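You operate a simulated robot arm through the tools that you are given. There is no shell and no other tool. Be economical: measure what you need, move in short steps, check, and stop when the job is done.

The job below is to be done with a simulated two-armed robot. You get a single attempt, and the scene is never put back.

TASK
Give pallet 21 a quarter turn and send it to the cross stop.
Fine: turn it on the table, lower the table, then press the turn stop button.

The check looks at the end state, three seconds after you hand in, the way a careful person would. Anything else that was tipped, shoved, dropped, spilled or broken makes it a failure.

THE ROBOT
Two 7-joint arms with three-finger grippers on one trunk, on a base that drives. Base frame: it is fixed to the floor where the robot stands at the start and does not move with it; the origin is under the middle of the robot, x ahead of it, y to its left, z up. Lengths are in mm, angles in degrees, forces in N, time in s.
The left shoulder is at the start at [30, 124, 1158], the right one opposite. With the tool pointing down near the work surface each hand reaches from about 100 to 640 mm from the robot's upright axis, wherever it stands, measured 20 degrees to its own side. Places, roughly: cross lever [600, -200, 1200]; line switch [500, 0, 900]; pallet [0, -1250, 500]; siding switch [500, -200, 900]; speed knob [300, -500, 800]; table lever [500, 0, 1200]; turn stop button [500, 100, 1000]. Payload 2.2 kg a hand.
The TCP of each hand is the grasp point between the finger pads, 28 mm short of the fingertips. In the tool frame z runs along the fingers and y along their closing line. Largest opening 102 mm; the body of the gripper starts 71 mm behind the TCP.
Orientation is that of the tool frame in the base frame, as a unit quaternion [x, y, z, w]. With the fingers straight down and closing along the base's y, the tool's x points along the base's -x, its y along +y and its z along -z.

THE INTERFACE
- The arms move only by the tool jog_arm. It takes "left_motion", "right_motion" or both (then of equal length, played together; a hand with none holds still); each is text: rows parted by semicolons, each of 7 numbers parted by spaces: the shift along the base's x, y, z in units of 100 mm (1.0 is 100 mm), then the turn, a rotation vector about the base's x, y, z in units of 60 degrees (1.0 is 60 degrees), then the finger opening in mm, from 0 to 102. In form: dx dy dz rx ry rz gripper; .... A call has 1 to 20 rows; each row is the pose to reach, as a shift and turn from the pose commanded when the call began. A call with a number of a shift or a turn outside -1 to 1 is refused whole. Each row takes 0.2 s and may step no farther than 50 mm and 8.6 degrees from the row before; otherwise, or with a gripper value out of range, the whole call is refused. Where a pose cannot be reached the arm comes as near as it can. A force on the tool above 40 N (or 10 N above the force at the start of the call, whichever is more), or a blocked arm, ends the call early, and 0.2 s more pass. Each finger halts on what it meets, pressing with about 35 N; the grip force reading is that of the motor and also rises with nothing between the fingers. The clock runs only during rows and for 0.2 s after the last one: add rows that repeat a pose to give the fingers time. It gives the time, the measured TCP pose, the force on the tool (base axes), the opening and the grip force at its end, in the units of the frame above (readings bear some noise), with the torque about the TCP (base axes, N m) and any sound that the robot's microphone picked up, and new pictures: "show" is both (left out), scene, wrist or none (wrist: the cameras of the hands that moved).
- Cameras (640 x 400 px; columns grow to the right, rows downward): "scene" is now at [35, -19.9, 1862.3]; the picture's right is [-0.33, -0.95, 0.00], its down [-0.80, 0.27, -0.54] and it looks along [0.51, -0.17, -0.84] (base axes); focal length 278 px, centre (320, 200). "left" rides on the left gripper at [72, 38, -86] in its tool frame; the picture's right is [-0.47, 0.89, 0.00], its down [-0.60, -0.32, -0.73] and it looks along [-0.65, -0.34, 0.68] (tool axes); focal length 256 px, centre (320, 200). "right" rides on the right gripper at [69, 44, -86] in its tool frame; the picture's right is [-0.53, 0.85, 0.00], its down [-0.58, -0.36, -0.73] and it looks along [-0.62, -0.39, 0.68] (tool axes); focal length 256 px, centre (320, 200).
- lift_body(by): slides the trunk up (or, below 0, down) by that many mm; the arms and the scene camera ride with it, the base frame stays. It gives what a move gives, with no picture.
- roll_base(legs): drives the robot by 1 to 6 legs, each [ahead, left, turn to the left] in mm, mm and degrees, along the robot's own axes; the way and the turn of a leg run together, so that a leg with both is an arc; at most 1500 mm and 180 degrees a leg. The arms and the cameras ride along, it lands a little off, and it stops where it bumps. It gives what a move gives, and a new picture of the scene camera.
- turn_head(pan, tilt): turns the head with the scene camera to pan (to the left, within 143 degrees either way) and tilt (down, from -29 to 69), counted from straight ahead of the robot. It gives what a move gives, and a new picture of the scene camera.
- locate(camera, pixels): for up to 12 pixels [column, row] of the newest picture of that camera ("zoom" is the newest enlarged one), the place [x, y, z] in the base frame of the surface seen there, good to about 2 mm. The clock stands still meanwhile.
- inspect(camera, box): a new picture of the part [left, top, right, bottom] of that camera's present view, enlarged. The clock stands still meanwhile.
- job_done(): hands the job in; it is judged then, once.

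Work in short steps. Measure before you move; look again where a grasp or a placing could have gone wrong, and mend it. You have 80 turns and 260 pictures in all, those below and enlarged ones among them. Open the grippers and draw the arms clear of the work before you hand the job in, unless the task says otherwise; then end with one line.

The tools are called after ">>>" as name(argument=value, ...) on one line, values as JSON. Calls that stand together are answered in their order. jog_arm: Moves the arms, as the interface text tells. Its arguments: {"type":"object","properties":{"left_motion":{"type":"string"},"right_motion":{"type":"string"},"show":{"type":"string","enum":["both","scene","wrist","none"]}},"required":[]} The other tools are called the same way: lift_body (by) slides the trunk up or down; roll_base (legs) drives the base; turn_head (pan, tilt) turns the head that bears the scene camera; locate (camera, pixels) gives the place of the surface under pixels of a picture; inspect (camera, box) takes an enlarged picture of a part of a camera's view; job_done () hands the job in.

At the start:

```text
time_s: 0.0
left_position: [464.3, 169.6, 1459.0]
left_tcp_rot: [0.0, 1.0, -0.001, -0.001]
left_contact_force: [-0.1, -0.2, 0.4]
left_torque: [-0.02, 0.04, 0.0]
left_grip_width: 102.0
left_finger_force: 0.1
right_position: [436.0, -230.9, 1451.8]
right_tcp_rot: [0.0, 1.0, 0.0, 0.0]
right_contact_force: [-0.3, -0.3, -0.3]
right_torque: [-0.01, 0.03, -0.02]
right_grip_width: 102.0
right_finger_force: 0.1
trunk travel left (down, up): [-400.0, 140.0]
robot x, y, heading: [0.3, 0.9, -0.1]
head pan, tilt: [-19.0, 57.6]
```

scene: 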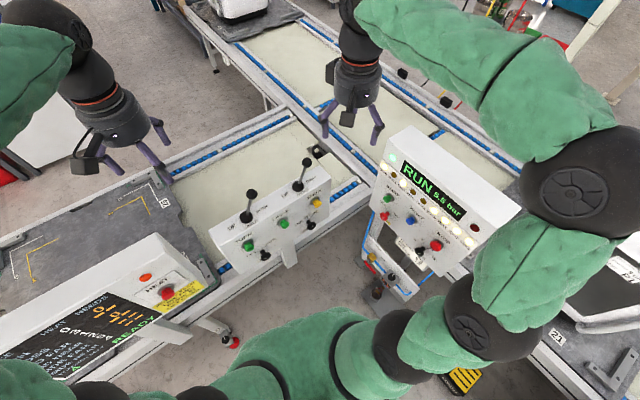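
right: 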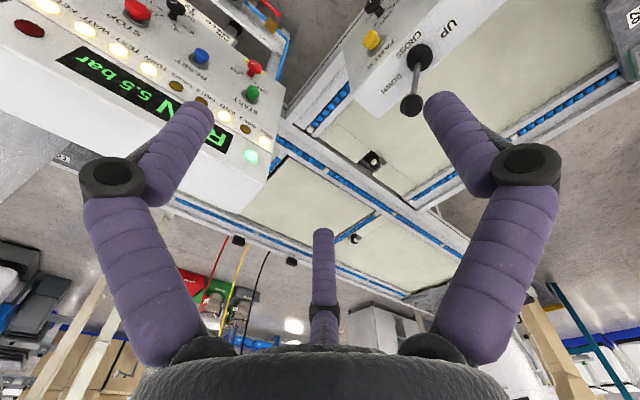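
left: 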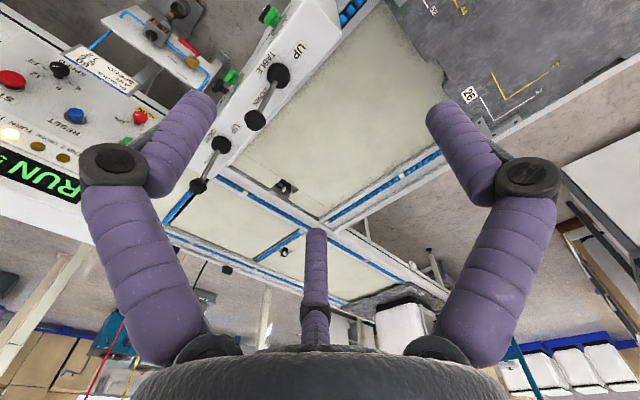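

The scene shows two control panels, a conveyor line, and pallet 21 at the lower right (column 557, row 337). I look closer at both panels first.

>>> inspect(camera="scene", box=[200, 140, 360, 280])

>>> inspect(camera="scene", box=[350, 120, 530, 290])

>>> inspect(camera="scene", box=[0, 220, 240, 390])

>>> inspect(camera="scene", box=[440, 220, 640, 400])

```text
2.86 times, centred on (280, 210) of scene
```

zoom: 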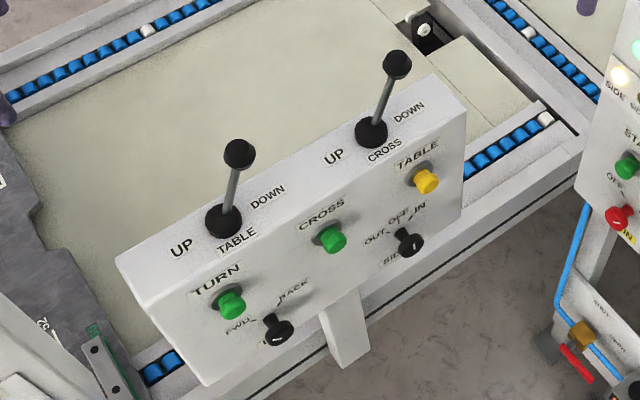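

```text
2.35 times, centred on (440, 205) of scene
```

zoom: 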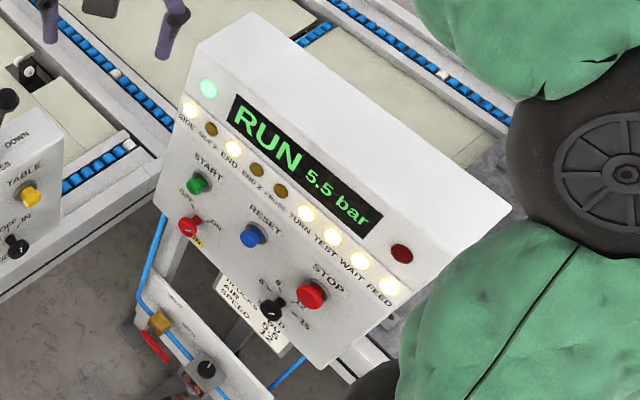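

```text
2.35 times, centred on (120, 305) of scene
```

zoom: 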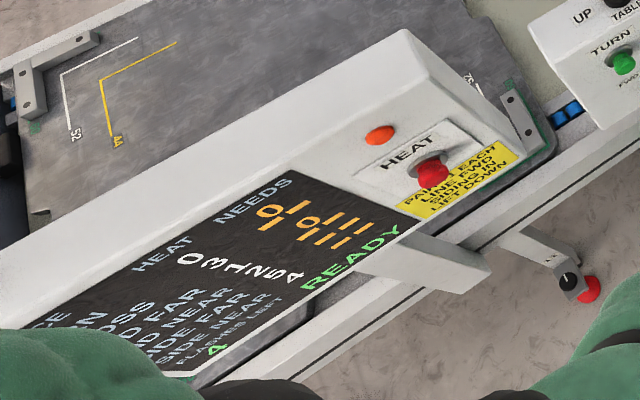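

```text
2.22 times, centred on (540, 310) of scene
```

zoom: 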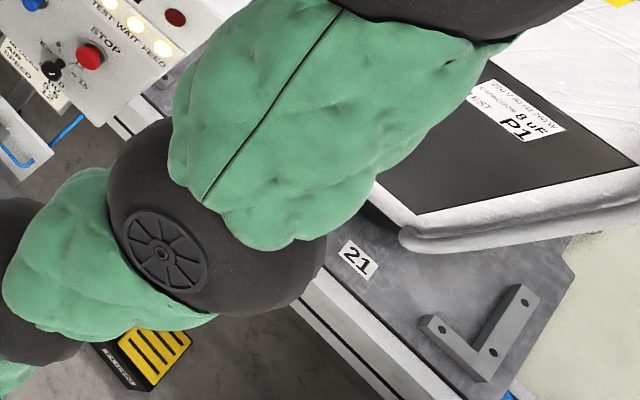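

There are several stations, and the machine's own labels will tell how it works. I turn the head to see the whole line, beginning on the right where pallet 21 is.

>>> turn_head(pan=-80, tilt=45)

>>> turn_head(pan=-40, tilt=35)

>>> turn_head(pan=40, tilt=45)

>>> turn_head(pan=0, tilt=40)

```text
time_s: 1.3
left_position: [464.1, 168.6, 1459.7]
left_tcp_rot: [0.0, 1.0, 0.0, 0.001]
left_contact_force: [0.3, -0.3, 1.1]
left_torque: [0.01, -0.04, -0.05]
left_grip_width: 102.0
left_finger_force: 0.1
right_position: [437.5, -231.3, 1451.2]
right_tcp_rot: [0.0, 1.0, 0.001, 0.0]
right_contact_force: [0.1, 0.1, 0.2]
right_torque: [-0.04, -0.02, 0.0]
right_grip_width: 102.1
right_finger_force: 0.0
trunk travel left (down, up): [-400.0, 140.0]
robot x, y, heading: [-1.2, -0.1, -0.2]
head pan, tilt: [-80.0, 45.0]
```

scene: 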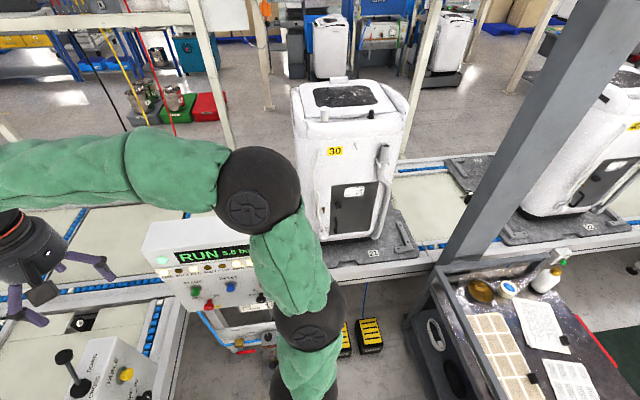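

```text
time_s: 2.4
left_position: [464.7, 168.9, 1460.2]
left_tcp_rot: [0.0, 1.0, 0.0, -0.001]
left_contact_force: [-0.6, -0.1, 0.0]
left_torque: [-0.01, 0.0, 0.03]
left_grip_width: 101.7
left_finger_force: 0.1
right_position: [436.2, -230.3, 1452.4]
right_tcp_rot: [0.0, 1.0, 0.0, 0.0]
right_contact_force: [0.6, 0.3, 0.2]
right_torque: [-0.01, 0.01, 0.02]
right_grip_width: 101.7
right_finger_force: 0.0
trunk travel left (down, up): [-400.0, 140.0]
robot x, y, heading: [4.6, 1.9, -0.1]
head pan, tilt: [-40.0, 35.0]
```

scene: 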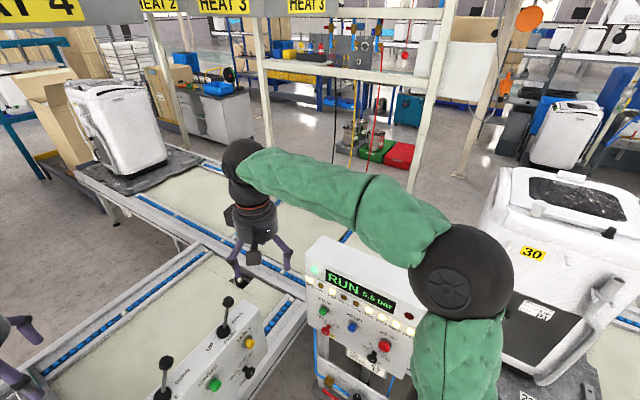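

```text
time_s: 3.9
left_position: [464.5, 169.8, 1459.2]
left_tcp_rot: [0.001, 1.0, 0.0, 0.001]
left_contact_force: [-0.6, 0.2, 0.3]
left_torque: [0.0, 0.03, -0.01]
left_grip_width: 102.0
left_finger_force: 0.1
right_position: [436.2, -232.0, 1450.6]
right_tcp_rot: [0.0, 1.0, 0.0, 0.0]
right_contact_force: [-0.2, 0.7, 0.0]
right_torque: [-0.02, -0.02, 0.02]
right_grip_width: 101.8
right_finger_force: 0.1
trunk travel left (down, up): [-400.0, 140.0]
robot x, y, heading: [-0.3, -1.5, 0.1]
head pan, tilt: [40.0, 45.0]
```

scene: 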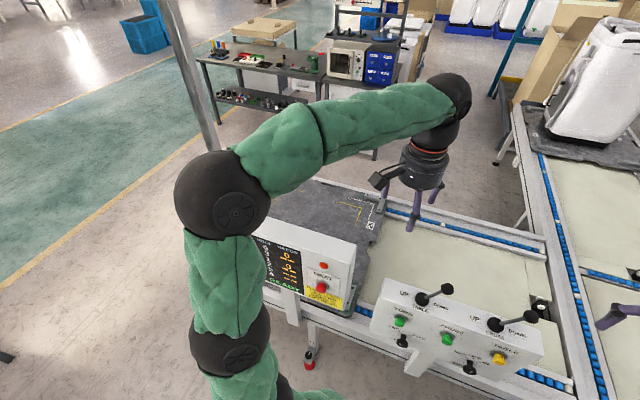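

```text
time_s: 5.0
left_position: [464.3, 169.7, 1460.0]
left_tcp_rot: [0.0, 1.0, 0.0, 0.0]
left_contact_force: [-1.1, -1.1, 0.4]
left_torque: [0.01, 0.02, -0.02]
left_grip_width: 102.0
left_finger_force: 0.1
right_position: [436.8, -231.0, 1450.6]
right_tcp_rot: [-0.001, 1.0, -0.001, 0.0]
right_contact_force: [-0.6, 0.6, -1.1]
right_torque: [-0.01, 0.01, 0.01]
right_grip_width: 101.9
right_finger_force: 0.1
trunk travel left (down, up): [-400.0, 140.0]
robot x, y, heading: [-1.9, -0.0, 0.1]
head pan, tilt: [0.0, 40.0]
```

scene: 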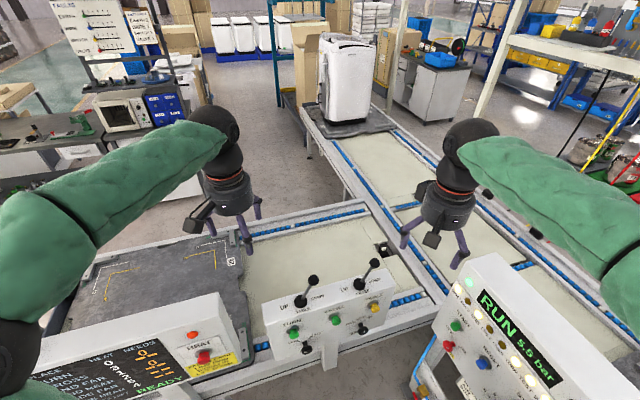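

Several labels are still too small to read. I enlarge the status panel, the lever panel and the heat board from this view.

>>> inspect(camera="scene", box=[430, 260, 590, 400])

>>> inspect(camera="scene", box=[30, 290, 240, 400])

>>> inspect(camera="scene", box=[250, 260, 410, 360])

>>> inspect(camera="scene", box=[50, 0, 180, 80])

>>> turn_head(pan=-50, tilt=62)

```text
2.86 times, centred on (510, 330) of scene
```

zoom: 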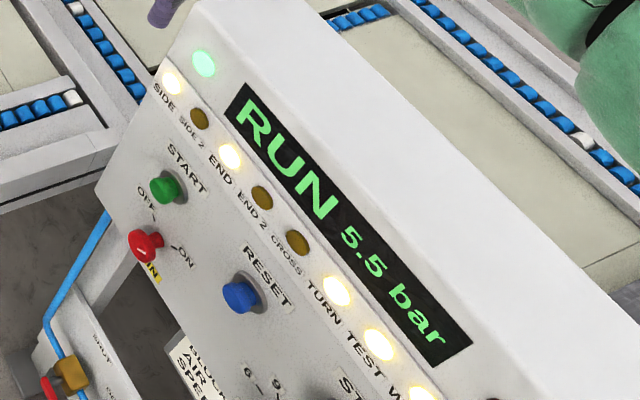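

```text
3.05 times, centred on (135, 345) of scene
```

zoom: 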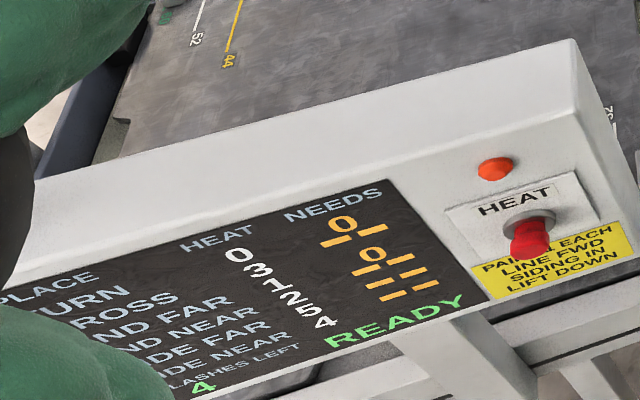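

```text
4.00 times, centred on (330, 310) of scene
```

zoom: 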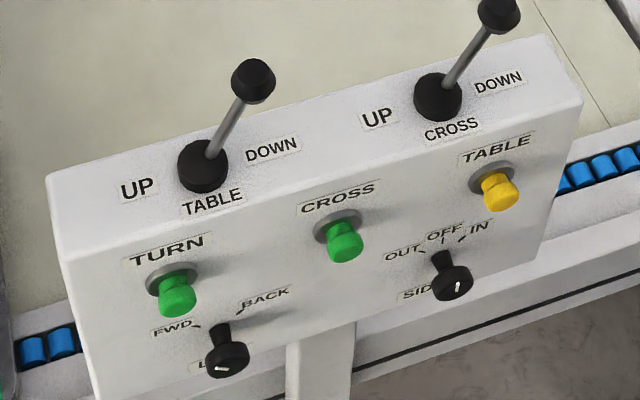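

```text
4.92 times, centred on (115, 40) of scene
```

zoom: 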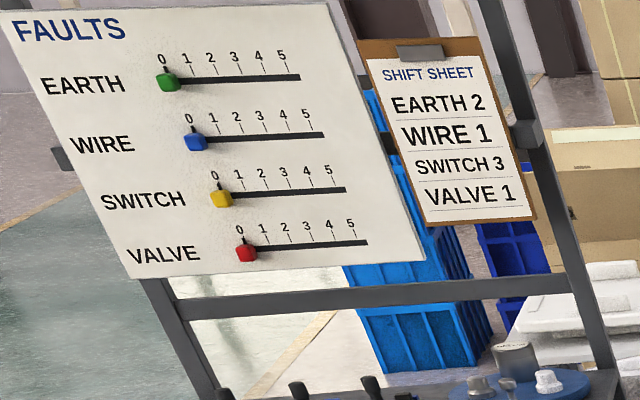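

```text
time_s: 6.2
left_position: [464.3, 169.8, 1459.1]
left_tcp_rot: [0.0, 1.0, 0.0, 0.001]
left_contact_force: [-0.2, 0.3, 0.3]
left_torque: [0.02, 0.04, -0.01]
left_grip_width: 102.0
left_finger_force: 0.1
right_position: [437.5, -231.7, 1451.0]
right_tcp_rot: [0.0, 1.0, 0.0, 0.0]
right_contact_force: [0.1, 0.0, -0.4]
right_torque: [-0.03, 0.03, 0.0]
right_grip_width: 102.0
right_finger_force: 0.1
trunk travel left (down, up): [-400.0, 140.0]
robot x, y, heading: [-2.4, 1.2, 0.1]
head pan, tilt: [-50.0, 62.0]
```

scene: 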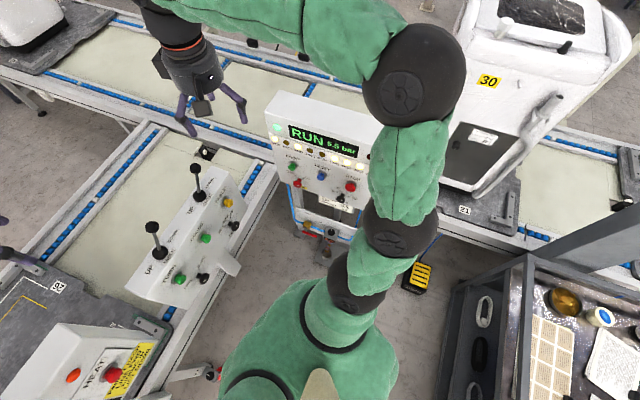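

The bench at the lower right carries written sheets, and there may be a card under the status panel. I enlarge both, and pallet 21's surroundings.

>>> inspect(camera="scene", box=[520, 270, 640, 400])

>>> inspect(camera="scene", box=[260, 110, 390, 200])

>>> inspect(camera="scene", box=[280, 180, 370, 280])

>>> locate(camera="scene", pixels=[[464, 210], [207, 152], [230, 165], [340, 100], [600, 170], [100, 230], [58, 286], [100, 60], [190, 170], [20, 25]])

```text
3.08 times, centred on (580, 335) of scene
```

zoom: 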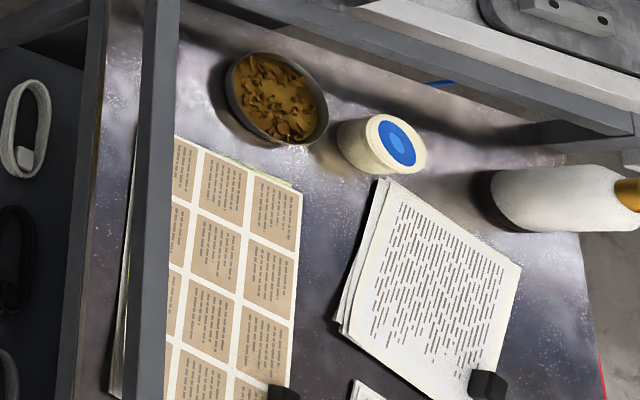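

```text
4.44 times, centred on (325, 155) of scene
```

zoom: 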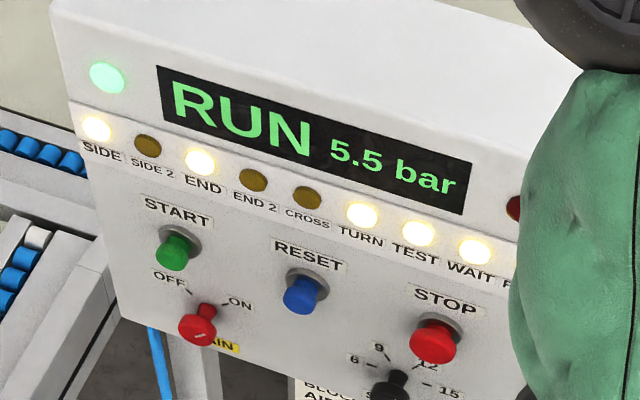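

```text
4.00 times, centred on (325, 230) of scene
```

zoom: 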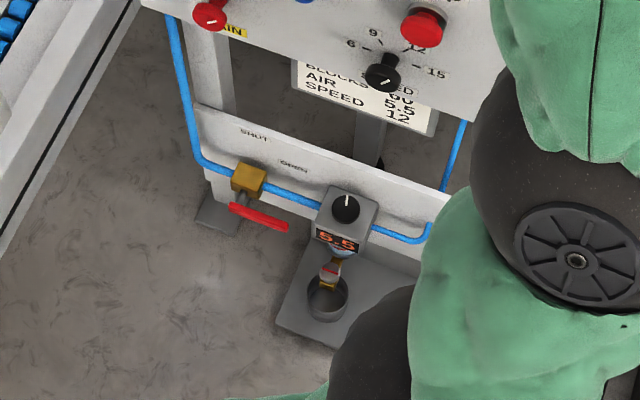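

```text
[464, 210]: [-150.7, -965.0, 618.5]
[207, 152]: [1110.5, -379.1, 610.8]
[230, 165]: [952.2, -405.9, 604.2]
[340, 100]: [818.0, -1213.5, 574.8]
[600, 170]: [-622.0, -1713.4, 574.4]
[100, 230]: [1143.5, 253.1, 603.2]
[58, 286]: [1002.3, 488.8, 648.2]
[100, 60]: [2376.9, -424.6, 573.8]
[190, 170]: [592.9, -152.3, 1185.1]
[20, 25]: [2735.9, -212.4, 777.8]
```

The table lever, line switch and turn button are on the panel near (600, -150). I turn the head to it for measuring.

>>> turn_head(pan=-8, tilt=58)

>>> inspect(camera="scene", box=[250, 140, 410, 280])

```text
time_s: 7.2
left_position: [463.8, 170.1, 1460.2]
left_tcp_rot: [0.001, 1.0, 0.0, 0.0]
left_contact_force: [0.4, -0.4, 0.5]
left_torque: [0.03, 0.0, 0.0]
left_grip_width: 101.7
left_finger_force: 0.0
right_position: [437.4, -230.5, 1451.2]
right_tcp_rot: [0.0, 1.0, 0.0, 0.0]
right_contact_force: [-1.2, 0.3, -0.4]
right_torque: [-0.02, -0.03, 0.03]
right_grip_width: 102.0
right_finger_force: 0.1
trunk travel left (down, up): [-400.0, 140.0]
robot x, y, heading: [1.3, 0.2, -0.1]
head pan, tilt: [-8.0, 58.0]
```

scene: 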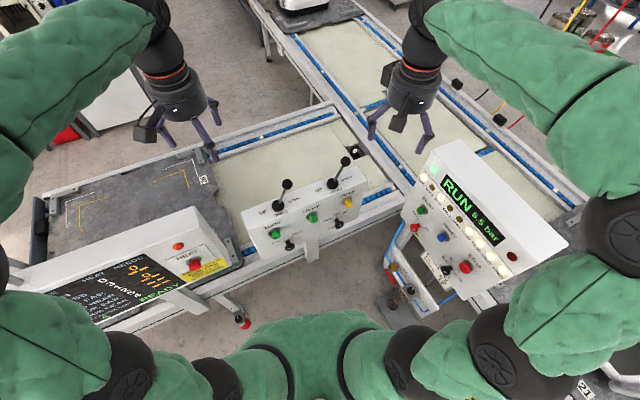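

```text
2.86 times, centred on (330, 210) of scene
```

zoom: 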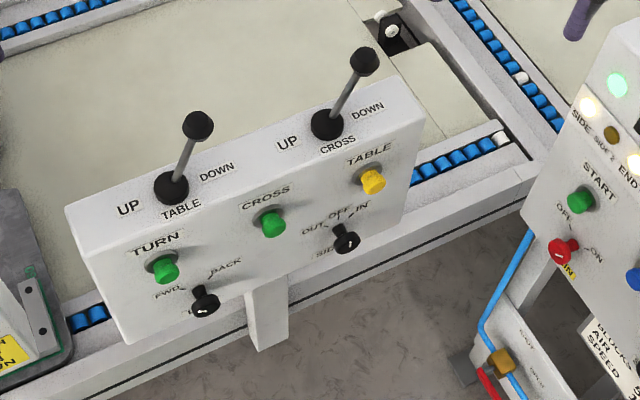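

The zoom clearly shows knobs and buttons; I measure them.

>>> locate(camera="zoom", pixels=[[198, 123], [185, 155], [171, 184], [364, 58], [326, 122], [166, 272], [375, 182], [271, 223], [210, 298], [348, 238], [70, 210], [415, 100]])

>>> locate(camera="zoom", pixels=[[130, 240], [230, 290], [150, 290], [360, 150], [130, 330], [390, 245], [130, 208], [217, 171], [100, 250], [75, 212], [92, 245]])

>>> inspect(camera="scene", box=[260, 210, 320, 260])

```text
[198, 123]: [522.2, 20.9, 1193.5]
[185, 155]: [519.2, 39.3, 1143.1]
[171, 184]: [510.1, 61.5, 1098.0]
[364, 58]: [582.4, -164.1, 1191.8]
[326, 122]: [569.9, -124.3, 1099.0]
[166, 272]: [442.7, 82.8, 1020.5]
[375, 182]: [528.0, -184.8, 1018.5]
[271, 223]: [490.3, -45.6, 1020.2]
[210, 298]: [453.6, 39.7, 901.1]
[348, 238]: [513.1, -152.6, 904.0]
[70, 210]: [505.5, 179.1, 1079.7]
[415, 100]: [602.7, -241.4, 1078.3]
```

```text
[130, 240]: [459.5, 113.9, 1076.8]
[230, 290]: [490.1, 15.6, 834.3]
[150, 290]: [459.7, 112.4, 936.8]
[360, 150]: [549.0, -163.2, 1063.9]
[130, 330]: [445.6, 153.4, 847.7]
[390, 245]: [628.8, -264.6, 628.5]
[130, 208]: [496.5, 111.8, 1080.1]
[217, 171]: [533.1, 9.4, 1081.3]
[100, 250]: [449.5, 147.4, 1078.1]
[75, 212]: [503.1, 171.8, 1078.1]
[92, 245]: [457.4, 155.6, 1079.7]
```

```text
8.00 times, centred on (290, 235) of scene
```

zoom: 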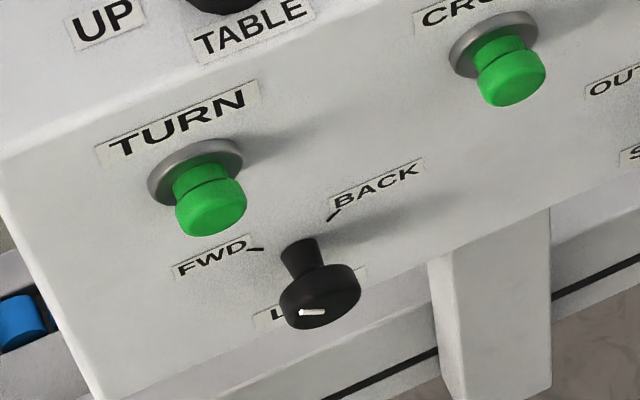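

The table lever leans to DOWN and the line switch points to FWD. Before acting I look at pallet 21 and its neighbours.

>>> turn_head(pan=-90, tilt=48)

>>> inspect(camera="scene", box=[200, 80, 420, 290])

>>> inspect(camera="scene", box=[380, 60, 640, 230])

```text
time_s: 8.8
left_position: [463.7, 169.3, 1459.2]
left_tcp_rot: [0.0, 1.0, 0.0, 0.0]
left_contact_force: [0.2, -0.7, -0.4]
left_torque: [0.03, 0.01, 0.02]
left_grip_width: 102.2
left_finger_force: 0.0
right_position: [437.9, -229.6, 1450.7]
right_tcp_rot: [0.0, 1.0, 0.0, 0.0]
right_contact_force: [-0.4, 0.1, 0.6]
right_torque: [-0.01, 0.03, 0.01]
right_grip_width: 102.0
right_finger_force: 0.0
trunk travel left (down, up): [-400.0, 140.0]
robot x, y, heading: [0.8, 3.2, 0.1]
head pan, tilt: [-90.0, 48.0]
```

scene: 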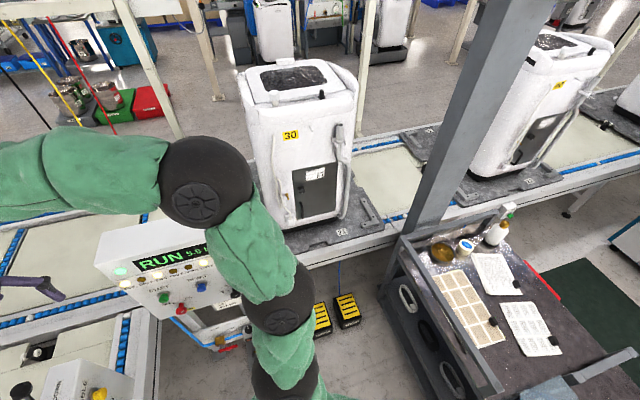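

```text
1.90 times, centred on (310, 185) of scene
```

zoom: 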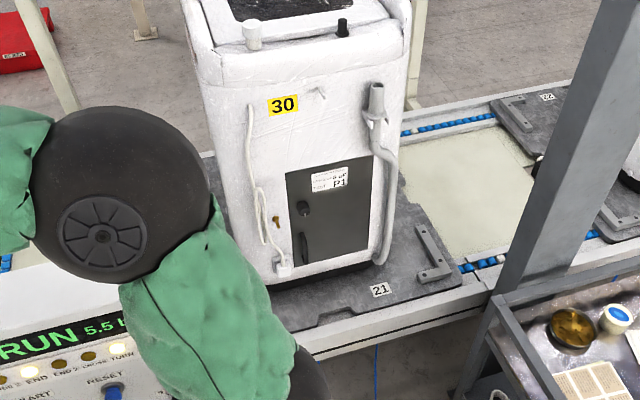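

```text
2.35 times, centred on (510, 145) of scene
```

zoom: 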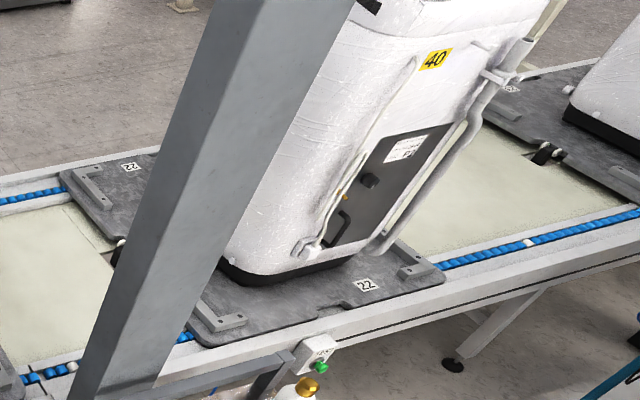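

Pallet 21 sits at the TURN station with clear belt behind and ahead of it. I bring the left hand over the table lever knob (about 528, 20, 1185), turned 17.7° so that the fingers straddle it along its swing.

>>> jog_arm(left_motion="0.2 -0.35 -0.2 0 0 0.1 90; 0.4 -0.7 -0.4 0 0 0.2 80; 0.5 -1.0 -0.7 0 0 0.295 70; 0.58 -1.0 -1.0 0 0 0.295 70", show="none")

>>> turn_head(pan=-12, tilt=52)

```text
time_s: 9.8
left_position: [522.8, 69.2, 1360.4]
left_tcp_rot: [-0.155, 0.988, 0.0, -0.001]
left_contact_force: [-0.4, -0.2, 0.0]
left_torque: [-0.02, 0.03, 0.0]
left_grip_width: 69.7
left_finger_force: 0.0
right_position: [437.2, -229.8, 1451.6]
right_tcp_rot: [0.0, 1.0, 0.0, -0.001]
right_contact_force: [0.4, 0.3, 1.2]
right_torque: [-0.01, 0.05, 0.03]
right_grip_width: 101.8
right_finger_force: 0.1
trunk travel left (down, up): [-400.0, 140.0]
robot x, y, heading: [-2.1, 2.1, 0.0]
head pan, tilt: [-90.0, 48.0]
```

```text
time_s: 11.3
left_position: [521.9, 69.6, 1359.9]
left_tcp_rot: [-0.154, 0.988, 0.0, 0.001]
left_contact_force: [0.7, -0.5, 0.2]
left_torque: [0.01, -0.02, -0.01]
left_grip_width: 70.1
left_finger_force: 0.0
right_position: [437.6, -230.3, 1451.2]
right_tcp_rot: [0.0, 1.0, 0.0, 0.0]
right_contact_force: [-0.8, 0.1, -0.2]
right_torque: [0.01, 0.01, 0.01]
right_grip_width: 101.9
right_finger_force: 0.1
trunk travel left (down, up): [-400.0, 140.0]
robot x, y, heading: [1.8, -3.2, -0.0]
head pan, tilt: [-12.0, 52.0]
```

scene: 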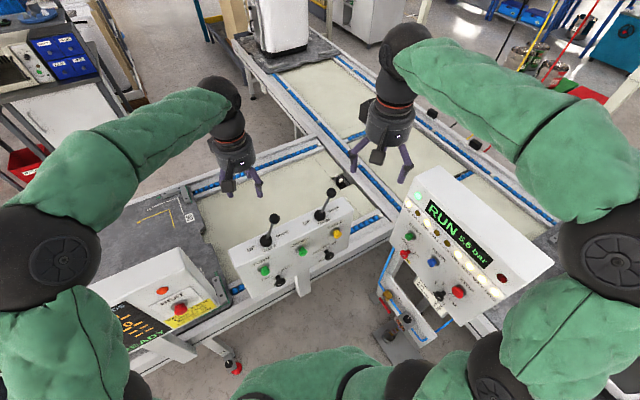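

The left hand is above and left of the lever. I centre over the knob and come down to just above it.

>>> jog_arm(left_motion="0.06 -0.4 -0.1 0 0 0 70; 0.06 -0.49 -0.5 0 0 0 70; 0.06 -0.49 -0.95 0 0 0 70", show="both")

>>> inspect(camera="scene", box=[190, 110, 370, 260])

```text
time_s: 12.1
left_position: [529.4, 20.8, 1264.9]
left_tcp_rot: [-0.155, 0.988, 0.0, 0.0]
left_contact_force: [0.3, -0.2, -0.4]
left_torque: [-0.02, 0.04, 0.01]
left_grip_width: 70.2
left_finger_force: 0.1
right_position: [437.8, -231.1, 1450.5]
right_tcp_rot: [0.0, 1.0, 0.0, -0.001]
right_contact_force: [-0.8, 0.1, -0.6]
right_torque: [0.0, 0.01, -0.01]
right_grip_width: 102.0
right_finger_force: 0.0
trunk travel left (down, up): [-400.0, 140.0]
robot x, y, heading: [3.5, -0.2, 0.1]
head pan, tilt: [-12.0, 52.0]
```

scene: 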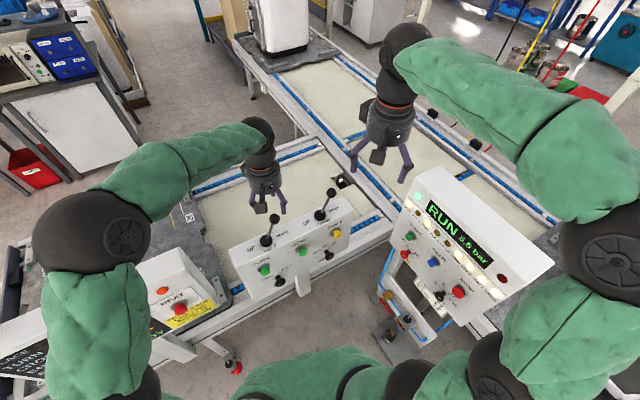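
left: 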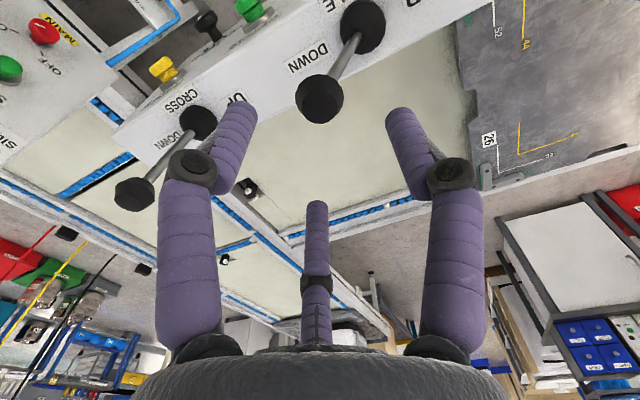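

```text
2.67 times, centred on (280, 185) of scene
```

zoom: 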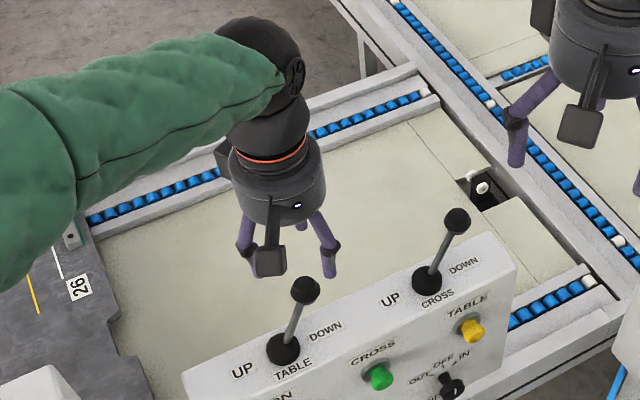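

The wrist picture shows three finger-like shapes at (240,110), (400,115) and (318,205). I measure them and the knob at (320,97) before going down around it.

>>> locate(camera="left", pixels=[[238, 112], [402, 118], [317, 208], [320, 98], [362, 20], [215, 140], [135, 195]])

```text
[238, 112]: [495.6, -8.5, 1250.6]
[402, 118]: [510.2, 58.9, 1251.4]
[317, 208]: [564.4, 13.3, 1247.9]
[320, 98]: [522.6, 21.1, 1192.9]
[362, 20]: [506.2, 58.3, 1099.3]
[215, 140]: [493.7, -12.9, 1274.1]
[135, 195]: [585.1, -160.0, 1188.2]
```

The hand actually has three fingers around its axis, with the knob centred between them (about 530, 22). I lower around the knob and close to a loose cage (44 mm; the knob is about 30).

>>> jog_arm(left_motion="0 0 -0.4 0 0 0 70; 0 0 -0.8 0 0 0 70; 0 0 -0.8 0 0 0 44; 0 0 -0.8 0 0 0 44", show="wrist")

>>> inspect(camera="scene", box=[190, 130, 370, 280])

```text
time_s: 13.1
left_position: [528.4, 19.3, 1185.4]
left_tcp_rot: [-0.153, 0.988, 0.0, -0.001]
left_contact_force: [0.3, -0.4, -1.1]
left_torque: [0.05, 0.02, 0.0]
left_grip_width: 44.0
left_finger_force: 0.1
right_position: [436.9, -230.6, 1450.3]
right_tcp_rot: [0.001, 1.0, 0.0, 0.0]
right_contact_force: [-0.2, 0.1, 0.1]
right_torque: [-0.02, 0.04, -0.01]
right_grip_width: 102.0
right_finger_force: 0.0
trunk travel left (down, up): [-400.0, 140.0]
robot x, y, heading: [2.1, -3.2, -0.2]
head pan, tilt: [-12.0, 52.0]
```

left: 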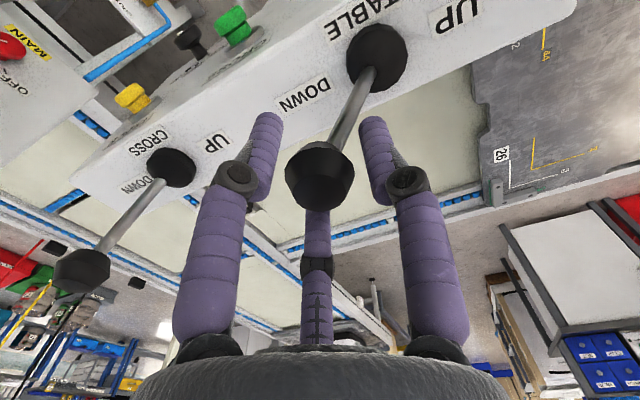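

```text
2.67 times, centred on (280, 205) of scene
```

zoom: 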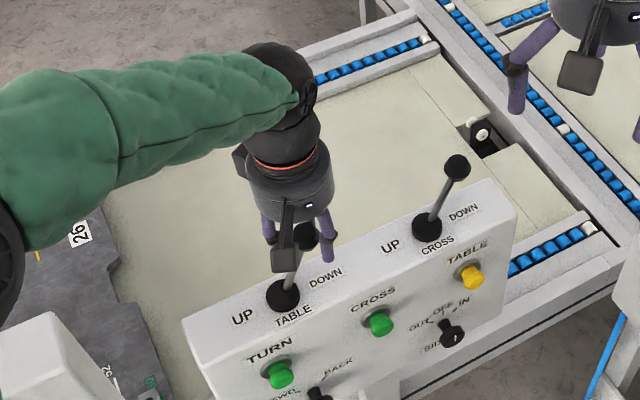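

The knob at (318,178) looks nearer to the camera than the cage centre; I check it against the fingertips.

>>> locate(camera="left", pixels=[[318, 190], [318, 150], [290, 178], [348, 178], [264, 125], [374, 128], [317, 225], [370, 80]])

```text
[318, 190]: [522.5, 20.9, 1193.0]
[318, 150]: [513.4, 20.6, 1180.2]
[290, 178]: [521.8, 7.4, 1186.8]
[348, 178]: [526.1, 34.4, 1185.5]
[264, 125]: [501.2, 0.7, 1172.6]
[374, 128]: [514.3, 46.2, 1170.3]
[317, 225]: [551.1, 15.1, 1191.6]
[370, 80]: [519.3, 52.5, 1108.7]
```

The knob centre is about (526, 20), inside the cage. I swing the lever to UP.

>>> jog_arm(left_motion="-0.04 0.11 0.03 0 0 0 44; -0.07 0.22 0.05 0 0 0 44; -0.1 0.33 0.07 0 0 0 44; -0.14 0.44 0.08 0 0 0 44; -0.17 0.55 0.08 0 0 0 44; -0.21 0.66 0.05 0 0 0 44; -0.25 0.77 0.03 0 0 0 44; -0.28 0.86 0 0 0 0 44", show="wrist")

>>> turn_head(pan=-70, tilt=45)

```text
time_s: 14.9
left_position: [500.2, 107.1, 1184.7]
left_tcp_rot: [-0.154, 0.988, 0.0, 0.0]
left_contact_force: [0.2, 0.0, -0.2]
left_torque: [0.0, 0.01, 0.0]
left_grip_width: 44.1
left_finger_force: 0.0
right_position: [437.2, -230.4, 1451.0]
right_tcp_rot: [0.001, 1.0, 0.0, 0.0]
right_contact_force: [-0.1, 0.4, 0.7]
right_torque: [0.03, -0.05, 0.02]
right_grip_width: 102.0
right_finger_force: 0.0
trunk travel left (down, up): [-400.0, 140.0]
robot x, y, heading: [-2.3, -1.1, -0.1]
head pan, tilt: [-12.0, 52.0]
```

left: 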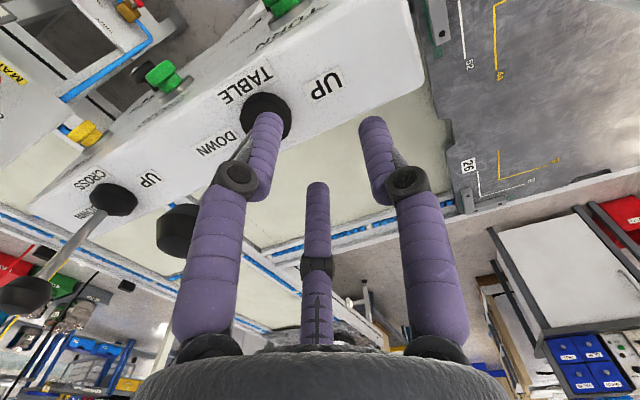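

```text
time_s: 16.2
left_position: [500.3, 106.0, 1185.0]
left_tcp_rot: [-0.154, 0.988, 0.0, 0.0]
left_contact_force: [-0.3, 0.3, -0.1]
left_torque: [-0.01, 0.02, -0.02]
left_grip_width: 44.3
left_finger_force: 0.1
right_position: [436.5, -230.3, 1450.2]
right_tcp_rot: [-0.001, 1.0, 0.001, 0.0]
right_contact_force: [-0.2, 0.0, -0.5]
right_torque: [0.01, -0.01, 0.01]
right_grip_width: 102.0
right_finger_force: 0.0
trunk travel left (down, up): [-400.0, 140.0]
robot x, y, heading: [1.9, 0.1, -0.1]
head pan, tilt: [-70.0, 45.0]
```

scene: 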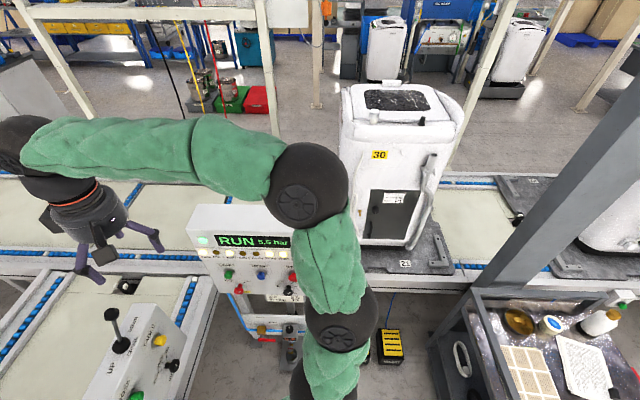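

The knob slipped out between two fingers (it now shows at (177,230)). I check where it stands and whether the lever stayed DOWN.

>>> locate(camera="left", pixels=[[165, 225], [177, 245], [165, 240]])

>>> jog_arm(left_motion="0 0 0.4 0 0 0 60; 0 0 0.75 0 0 0 70; 0.11 -0.35 0.78 0 0 0 70; 0.25 -0.8 0.78 0 0 0 70", show="wrist")

```text
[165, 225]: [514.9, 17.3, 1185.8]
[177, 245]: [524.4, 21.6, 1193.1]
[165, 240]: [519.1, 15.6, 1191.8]
```

```text
time_s: 17.2
left_position: [525.6, 25.6, 1262.5]
left_tcp_rot: [-0.155, 0.988, 0.0, 0.0]
left_contact_force: [0.7, -0.3, -0.1]
left_torque: [0.02, 0.0, 0.03]
left_grip_width: 70.1
left_finger_force: 0.1
right_position: [437.8, -231.9, 1451.0]
right_tcp_rot: [0.0, 1.0, 0.001, 0.0]
right_contact_force: [0.4, -0.5, -0.4]
right_torque: [0.05, -0.02, 0.01]
right_grip_width: 101.8
right_finger_force: 0.1
trunk travel left (down, up): [-400.0, 140.0]
robot x, y, heading: [-2.5, -0.5, -0.0]
head pan, tilt: [-70.0, 45.0]
```

left: 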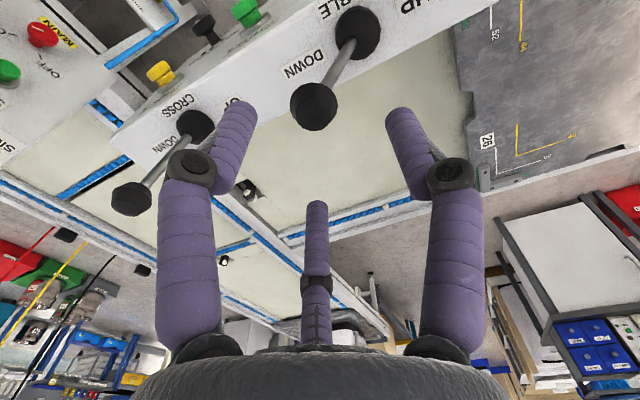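

The lever is still DOWN. I go down again with the tips only a little below the knob centre and close to 31 mm, so the knob can't pass between fingers, then move it a first 40 mm.

>>> jog_arm(left_motion="0.01 -0.05 -0.35 0 0 0 70; 0.01 -0.05 -0.66 0 0 0 70; 0.01 -0.05 -0.66 0 0 0 31; 0.01 -0.05 -0.66 0 0 0 31; 0.01 -0.05 -0.66 0 0 0 31", show="wrist")

>>> jog_arm(left_motion="-0.04 0.11 0.03 0 0 0 31; -0.07 0.22 0.05 0 0 0 31; -0.1 0.33 0.07 0 0 0 31; -0.13 0.42 0.08 0 0 0 31", show="wrist")

```text
time_s: 18.4
left_position: [527.3, 21.8, 1197.5]
left_tcp_rot: [-0.154, 0.988, 0.0, 0.0]
left_contact_force: [6.8, -0.7, 1.4]
left_torque: [-0.03, -0.15, 0.01]
left_grip_width: 35.5
left_finger_force: 3.1
right_position: [437.5, -230.0, 1451.3]
right_tcp_rot: [0.0, 1.0, 0.0, 0.0]
right_contact_force: [-0.4, 0.8, -0.4]
right_torque: [0.01, 0.01, 0.0]
right_grip_width: 102.2
right_finger_force: 0.0
trunk travel left (down, up): [-400.0, 140.0]
robot x, y, heading: [-2.3, -2.2, -0.1]
head pan, tilt: [-70.0, 45.0]
```

left: 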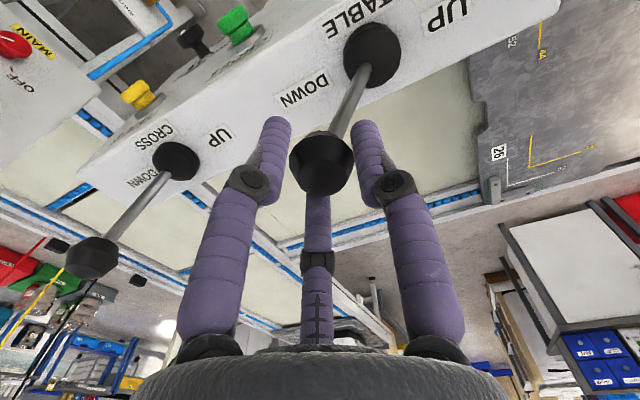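

```text
time_s: 19.4
left_position: [515.9, 63.6, 1203.0]
left_tcp_rot: [-0.154, 0.988, 0.001, -0.002]
left_contact_force: [13.8, -4.5, -9.7]
left_torque: [-0.88, -0.43, 0.02]
left_grip_width: 32.4
left_finger_force: 45.0
right_position: [439.0, -230.3, 1449.0]
right_tcp_rot: [0.0, 1.0, 0.0, -0.001]
right_contact_force: [0.1, -0.1, 0.3]
right_torque: [0.01, -0.01, 0.02]
right_grip_width: 101.9
right_finger_force: 0.1
trunk travel left (down, up): [-400.0, 140.0]
robot x, y, heading: [2.6, 0.4, -0.1]
head pan, tilt: [-70.0, 45.0]
```

left: 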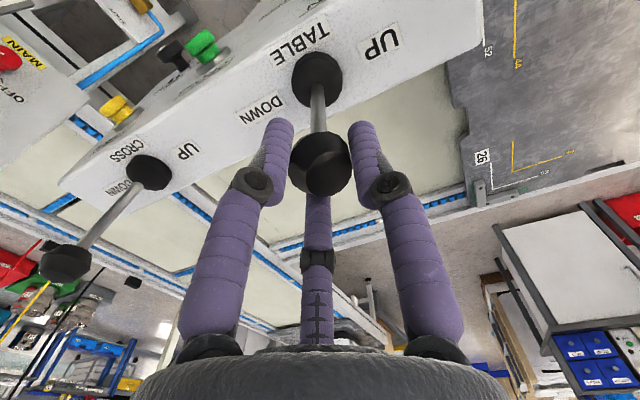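

The knob is gripped and the lever is now upright. I continue to UP.

>>> jog_arm(left_motion="-0.03 0.11 -0.01 0 0 0 32; -0.06 0.21 -0.03 0 0 0 32; -0.1 0.31 -0.05 0 0 0 32; -0.13 0.41 -0.08 0 0 0 32", show="wrist")

>>> turn_head(pan=-85, tilt=45)

```text
time_s: 20.4
left_position: [500.7, 104.0, 1196.8]
left_tcp_rot: [-0.154, 0.988, 0.001, 0.0]
left_contact_force: [9.3, -2.4, -2.9]
left_torque: [0.02, -0.14, 0.03]
left_grip_width: 38.2
left_finger_force: 4.7
right_position: [437.3, -232.0, 1449.8]
right_tcp_rot: [-0.001, 1.0, 0.001, -0.001]
right_contact_force: [0.4, 0.3, 0.3]
right_torque: [0.01, -0.04, 0.0]
right_grip_width: 102.2
right_finger_force: 0.0
trunk travel left (down, up): [-400.0, 140.0]
robot x, y, heading: [0.0, -1.6, -0.1]
head pan, tilt: [-70.0, 45.0]
```

left: 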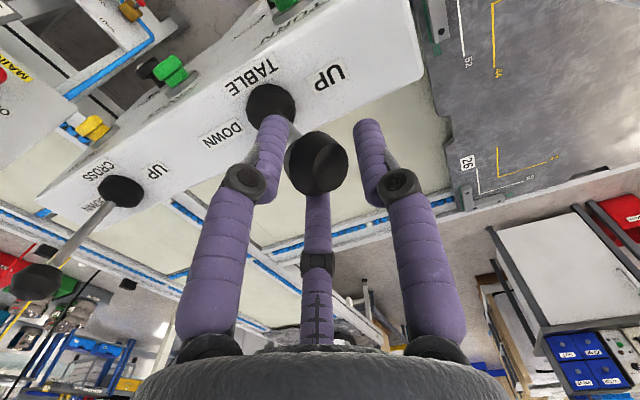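

```text
time_s: 21.1
left_position: [501.1, 104.7, 1197.1]
left_tcp_rot: [-0.154, 0.988, 0.0, 0.0]
left_contact_force: [8.9, -1.8, 0.4]
left_torque: [0.03, -0.15, 0.03]
left_grip_width: 37.7
left_finger_force: 4.5
right_position: [438.2, -230.4, 1449.9]
right_tcp_rot: [0.0, 1.0, 0.0, -0.001]
right_contact_force: [-0.2, -1.2, 0.2]
right_torque: [0.02, 0.01, 0.01]
right_grip_width: 101.9
right_finger_force: 0.0
trunk travel left (down, up): [-400.0, 140.0]
robot x, y, heading: [-1.5, 2.3, 0.3]
head pan, tilt: [-85.0, 45.0]
```

scene: 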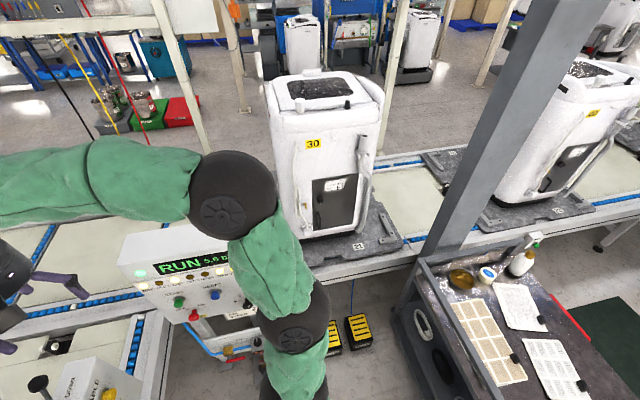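

The lever now leans UP. I check whether pallet 21 has risen (tag at (358,246); the plate was at z 618 before).

>>> locate(camera="scene", pixels=[[358, 246], [370, 250], [385, 245], [315, 130]])

>>> inspect(camera="scene", box=[220, 140, 460, 300])

```text
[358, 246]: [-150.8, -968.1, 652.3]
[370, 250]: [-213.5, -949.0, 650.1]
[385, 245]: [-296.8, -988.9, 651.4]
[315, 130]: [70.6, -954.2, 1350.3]
```

```text
2.50 times, centred on (340, 220) of scene
```

zoom: 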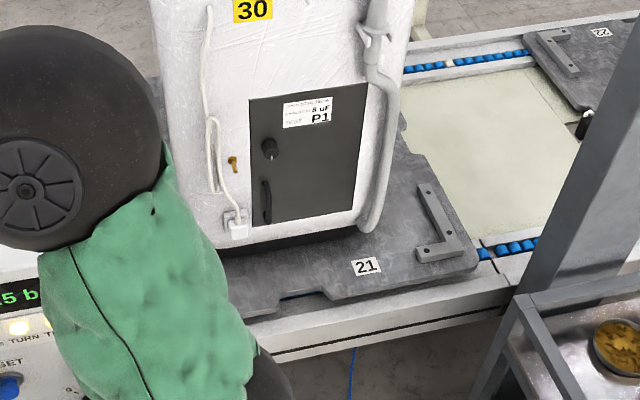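

Pallet 21 has risen 33 mm, so the lever works; I keep it held. Next I look at the space around the yellow TABLE button for the right hand.

>>> turn_head(pan=-25, tilt=55)

>>> inspect(camera="scene", box=[240, 140, 480, 300])

```text
time_s: 22.4
left_position: [500.9, 105.7, 1197.1]
left_tcp_rot: [-0.155, 0.988, 0.001, 0.0]
left_contact_force: [8.7, -0.9, 2.0]
left_torque: [0.03, -0.2, 0.03]
left_grip_width: 37.5
left_finger_force: 4.0
right_position: [438.0, -230.4, 1450.3]
right_tcp_rot: [0.0, 1.0, 0.0, 0.0]
right_contact_force: [0.3, 0.5, 0.3]
right_torque: [0.0, -0.03, 0.01]
right_grip_width: 101.9
right_finger_force: 0.0
trunk travel left (down, up): [-400.0, 140.0]
robot x, y, heading: [3.0, 2.4, 0.0]
head pan, tilt: [-25.0, 55.0]
```

scene: 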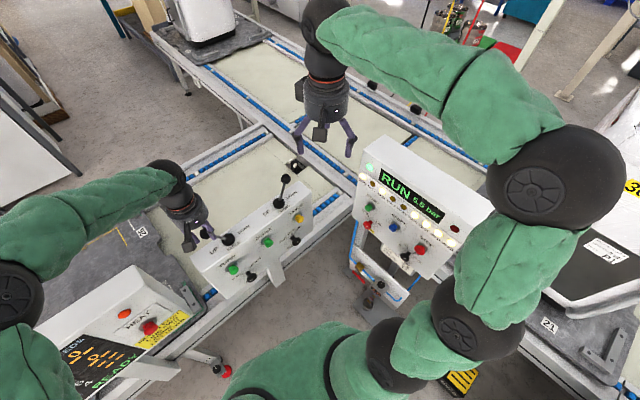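

```text
2.50 times, centred on (360, 220) of scene
```

zoom: 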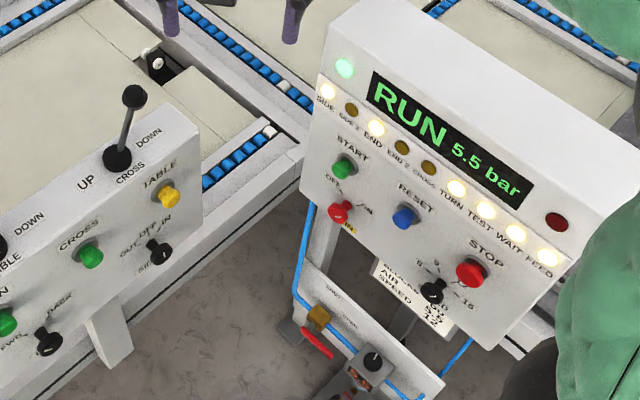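

>>> locate(camera="zoom", pixels=[[170, 196], [160, 190], [330, 30], [310, 130], [305, 200], [200, 120], [500, 340]])

```text
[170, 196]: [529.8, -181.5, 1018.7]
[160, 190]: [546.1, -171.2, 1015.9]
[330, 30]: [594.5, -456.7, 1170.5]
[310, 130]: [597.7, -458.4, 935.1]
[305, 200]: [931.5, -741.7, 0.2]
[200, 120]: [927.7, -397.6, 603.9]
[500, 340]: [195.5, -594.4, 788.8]
```

The status panel's nearest corner is at (595, -457), well clear. I bring the right hand, fingers closed and turned to match the panel, down in front of the yellow button.

>>> jog_arm(right_motion="0.1 0.1 -0.35 0 0 0.1 60; 0.2 0.2 -0.7 0 0 0.2 30; 0.3 0.27 -1.0 0 0 0.295 0", show="none")

>>> jog_arm(right_motion="0 0 -0.5 0 0 0 0; 0 0 -1.0 0 0 0 0", show="none")

>>> jog_arm(right_motion="0 0 -0.5 0 0 0 0; 0 0 -1.0 0 0 0 0", show="both")

```text
time_s: 23.2
left_position: [501.5, 103.9, 1196.0]
left_tcp_rot: [-0.154, 0.988, 0.0, -0.002]
left_contact_force: [9.3, -0.3, -0.2]
left_torque: [0.04, -0.16, 0.03]
left_grip_width: 36.8
left_finger_force: 4.3
right_position: [468.3, -203.7, 1350.2]
right_tcp_rot: [-0.154, 0.988, 0.0, -0.001]
right_contact_force: [0.0, -0.5, -0.2]
right_torque: [-0.03, -0.01, -0.01]
right_grip_width: 2.0
right_finger_force: 31.0
trunk travel left (down, up): [-400.0, 140.0]
robot x, y, heading: [0.6, -2.5, -0.0]
head pan, tilt: [-25.0, 55.0]
```

```text
time_s: 23.9
left_position: [500.2, 103.7, 1196.0]
left_tcp_rot: [-0.154, 0.988, 0.0, -0.001]
left_contact_force: [9.5, 0.4, -2.4]
left_torque: [0.04, -0.11, 0.06]
left_grip_width: 37.4
left_finger_force: 4.1
right_position: [468.8, -204.5, 1250.3]
right_tcp_rot: [-0.154, 0.988, 0.0, 0.0]
right_contact_force: [-0.2, 0.0, 0.2]
right_torque: [0.01, 0.06, 0.0]
right_grip_width: 2.2
right_finger_force: 31.6
trunk travel left (down, up): [-400.0, 140.0]
robot x, y, heading: [-0.2, -0.2, -0.1]
head pan, tilt: [-25.0, 55.0]
```

```text
time_s: 24.4
left_position: [502.2, 104.3, 1198.3]
left_tcp_rot: [-0.154, 0.988, 0.0, -0.001]
left_contact_force: [8.3, -0.1, -0.5]
left_torque: [0.06, -0.07, 0.04]
left_grip_width: 37.2
left_finger_force: 3.6
right_position: [467.6, -204.2, 1150.0]
right_tcp_rot: [-0.154, 0.988, 0.0, 0.0]
right_contact_force: [0.8, 0.2, 0.2]
right_torque: [0.0, 0.02, 0.05]
right_grip_width: 2.0
right_finger_force: 31.8
trunk travel left (down, up): [-400.0, 140.0]
robot x, y, heading: [-2.7, -0.3, -0.0]
head pan, tilt: [-25.0, 55.0]
```

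scene: 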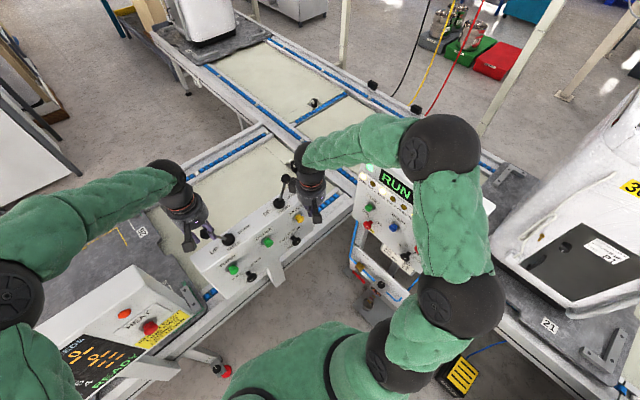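
right: 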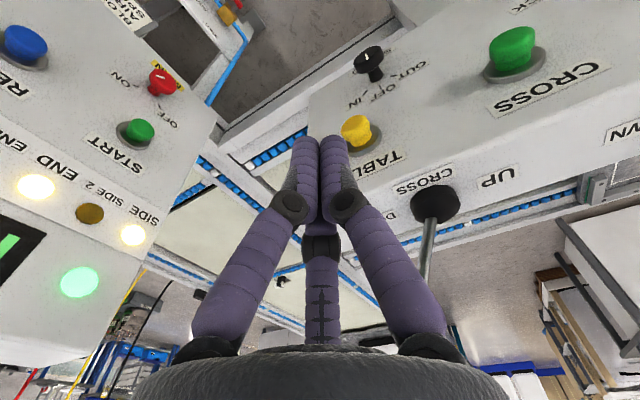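

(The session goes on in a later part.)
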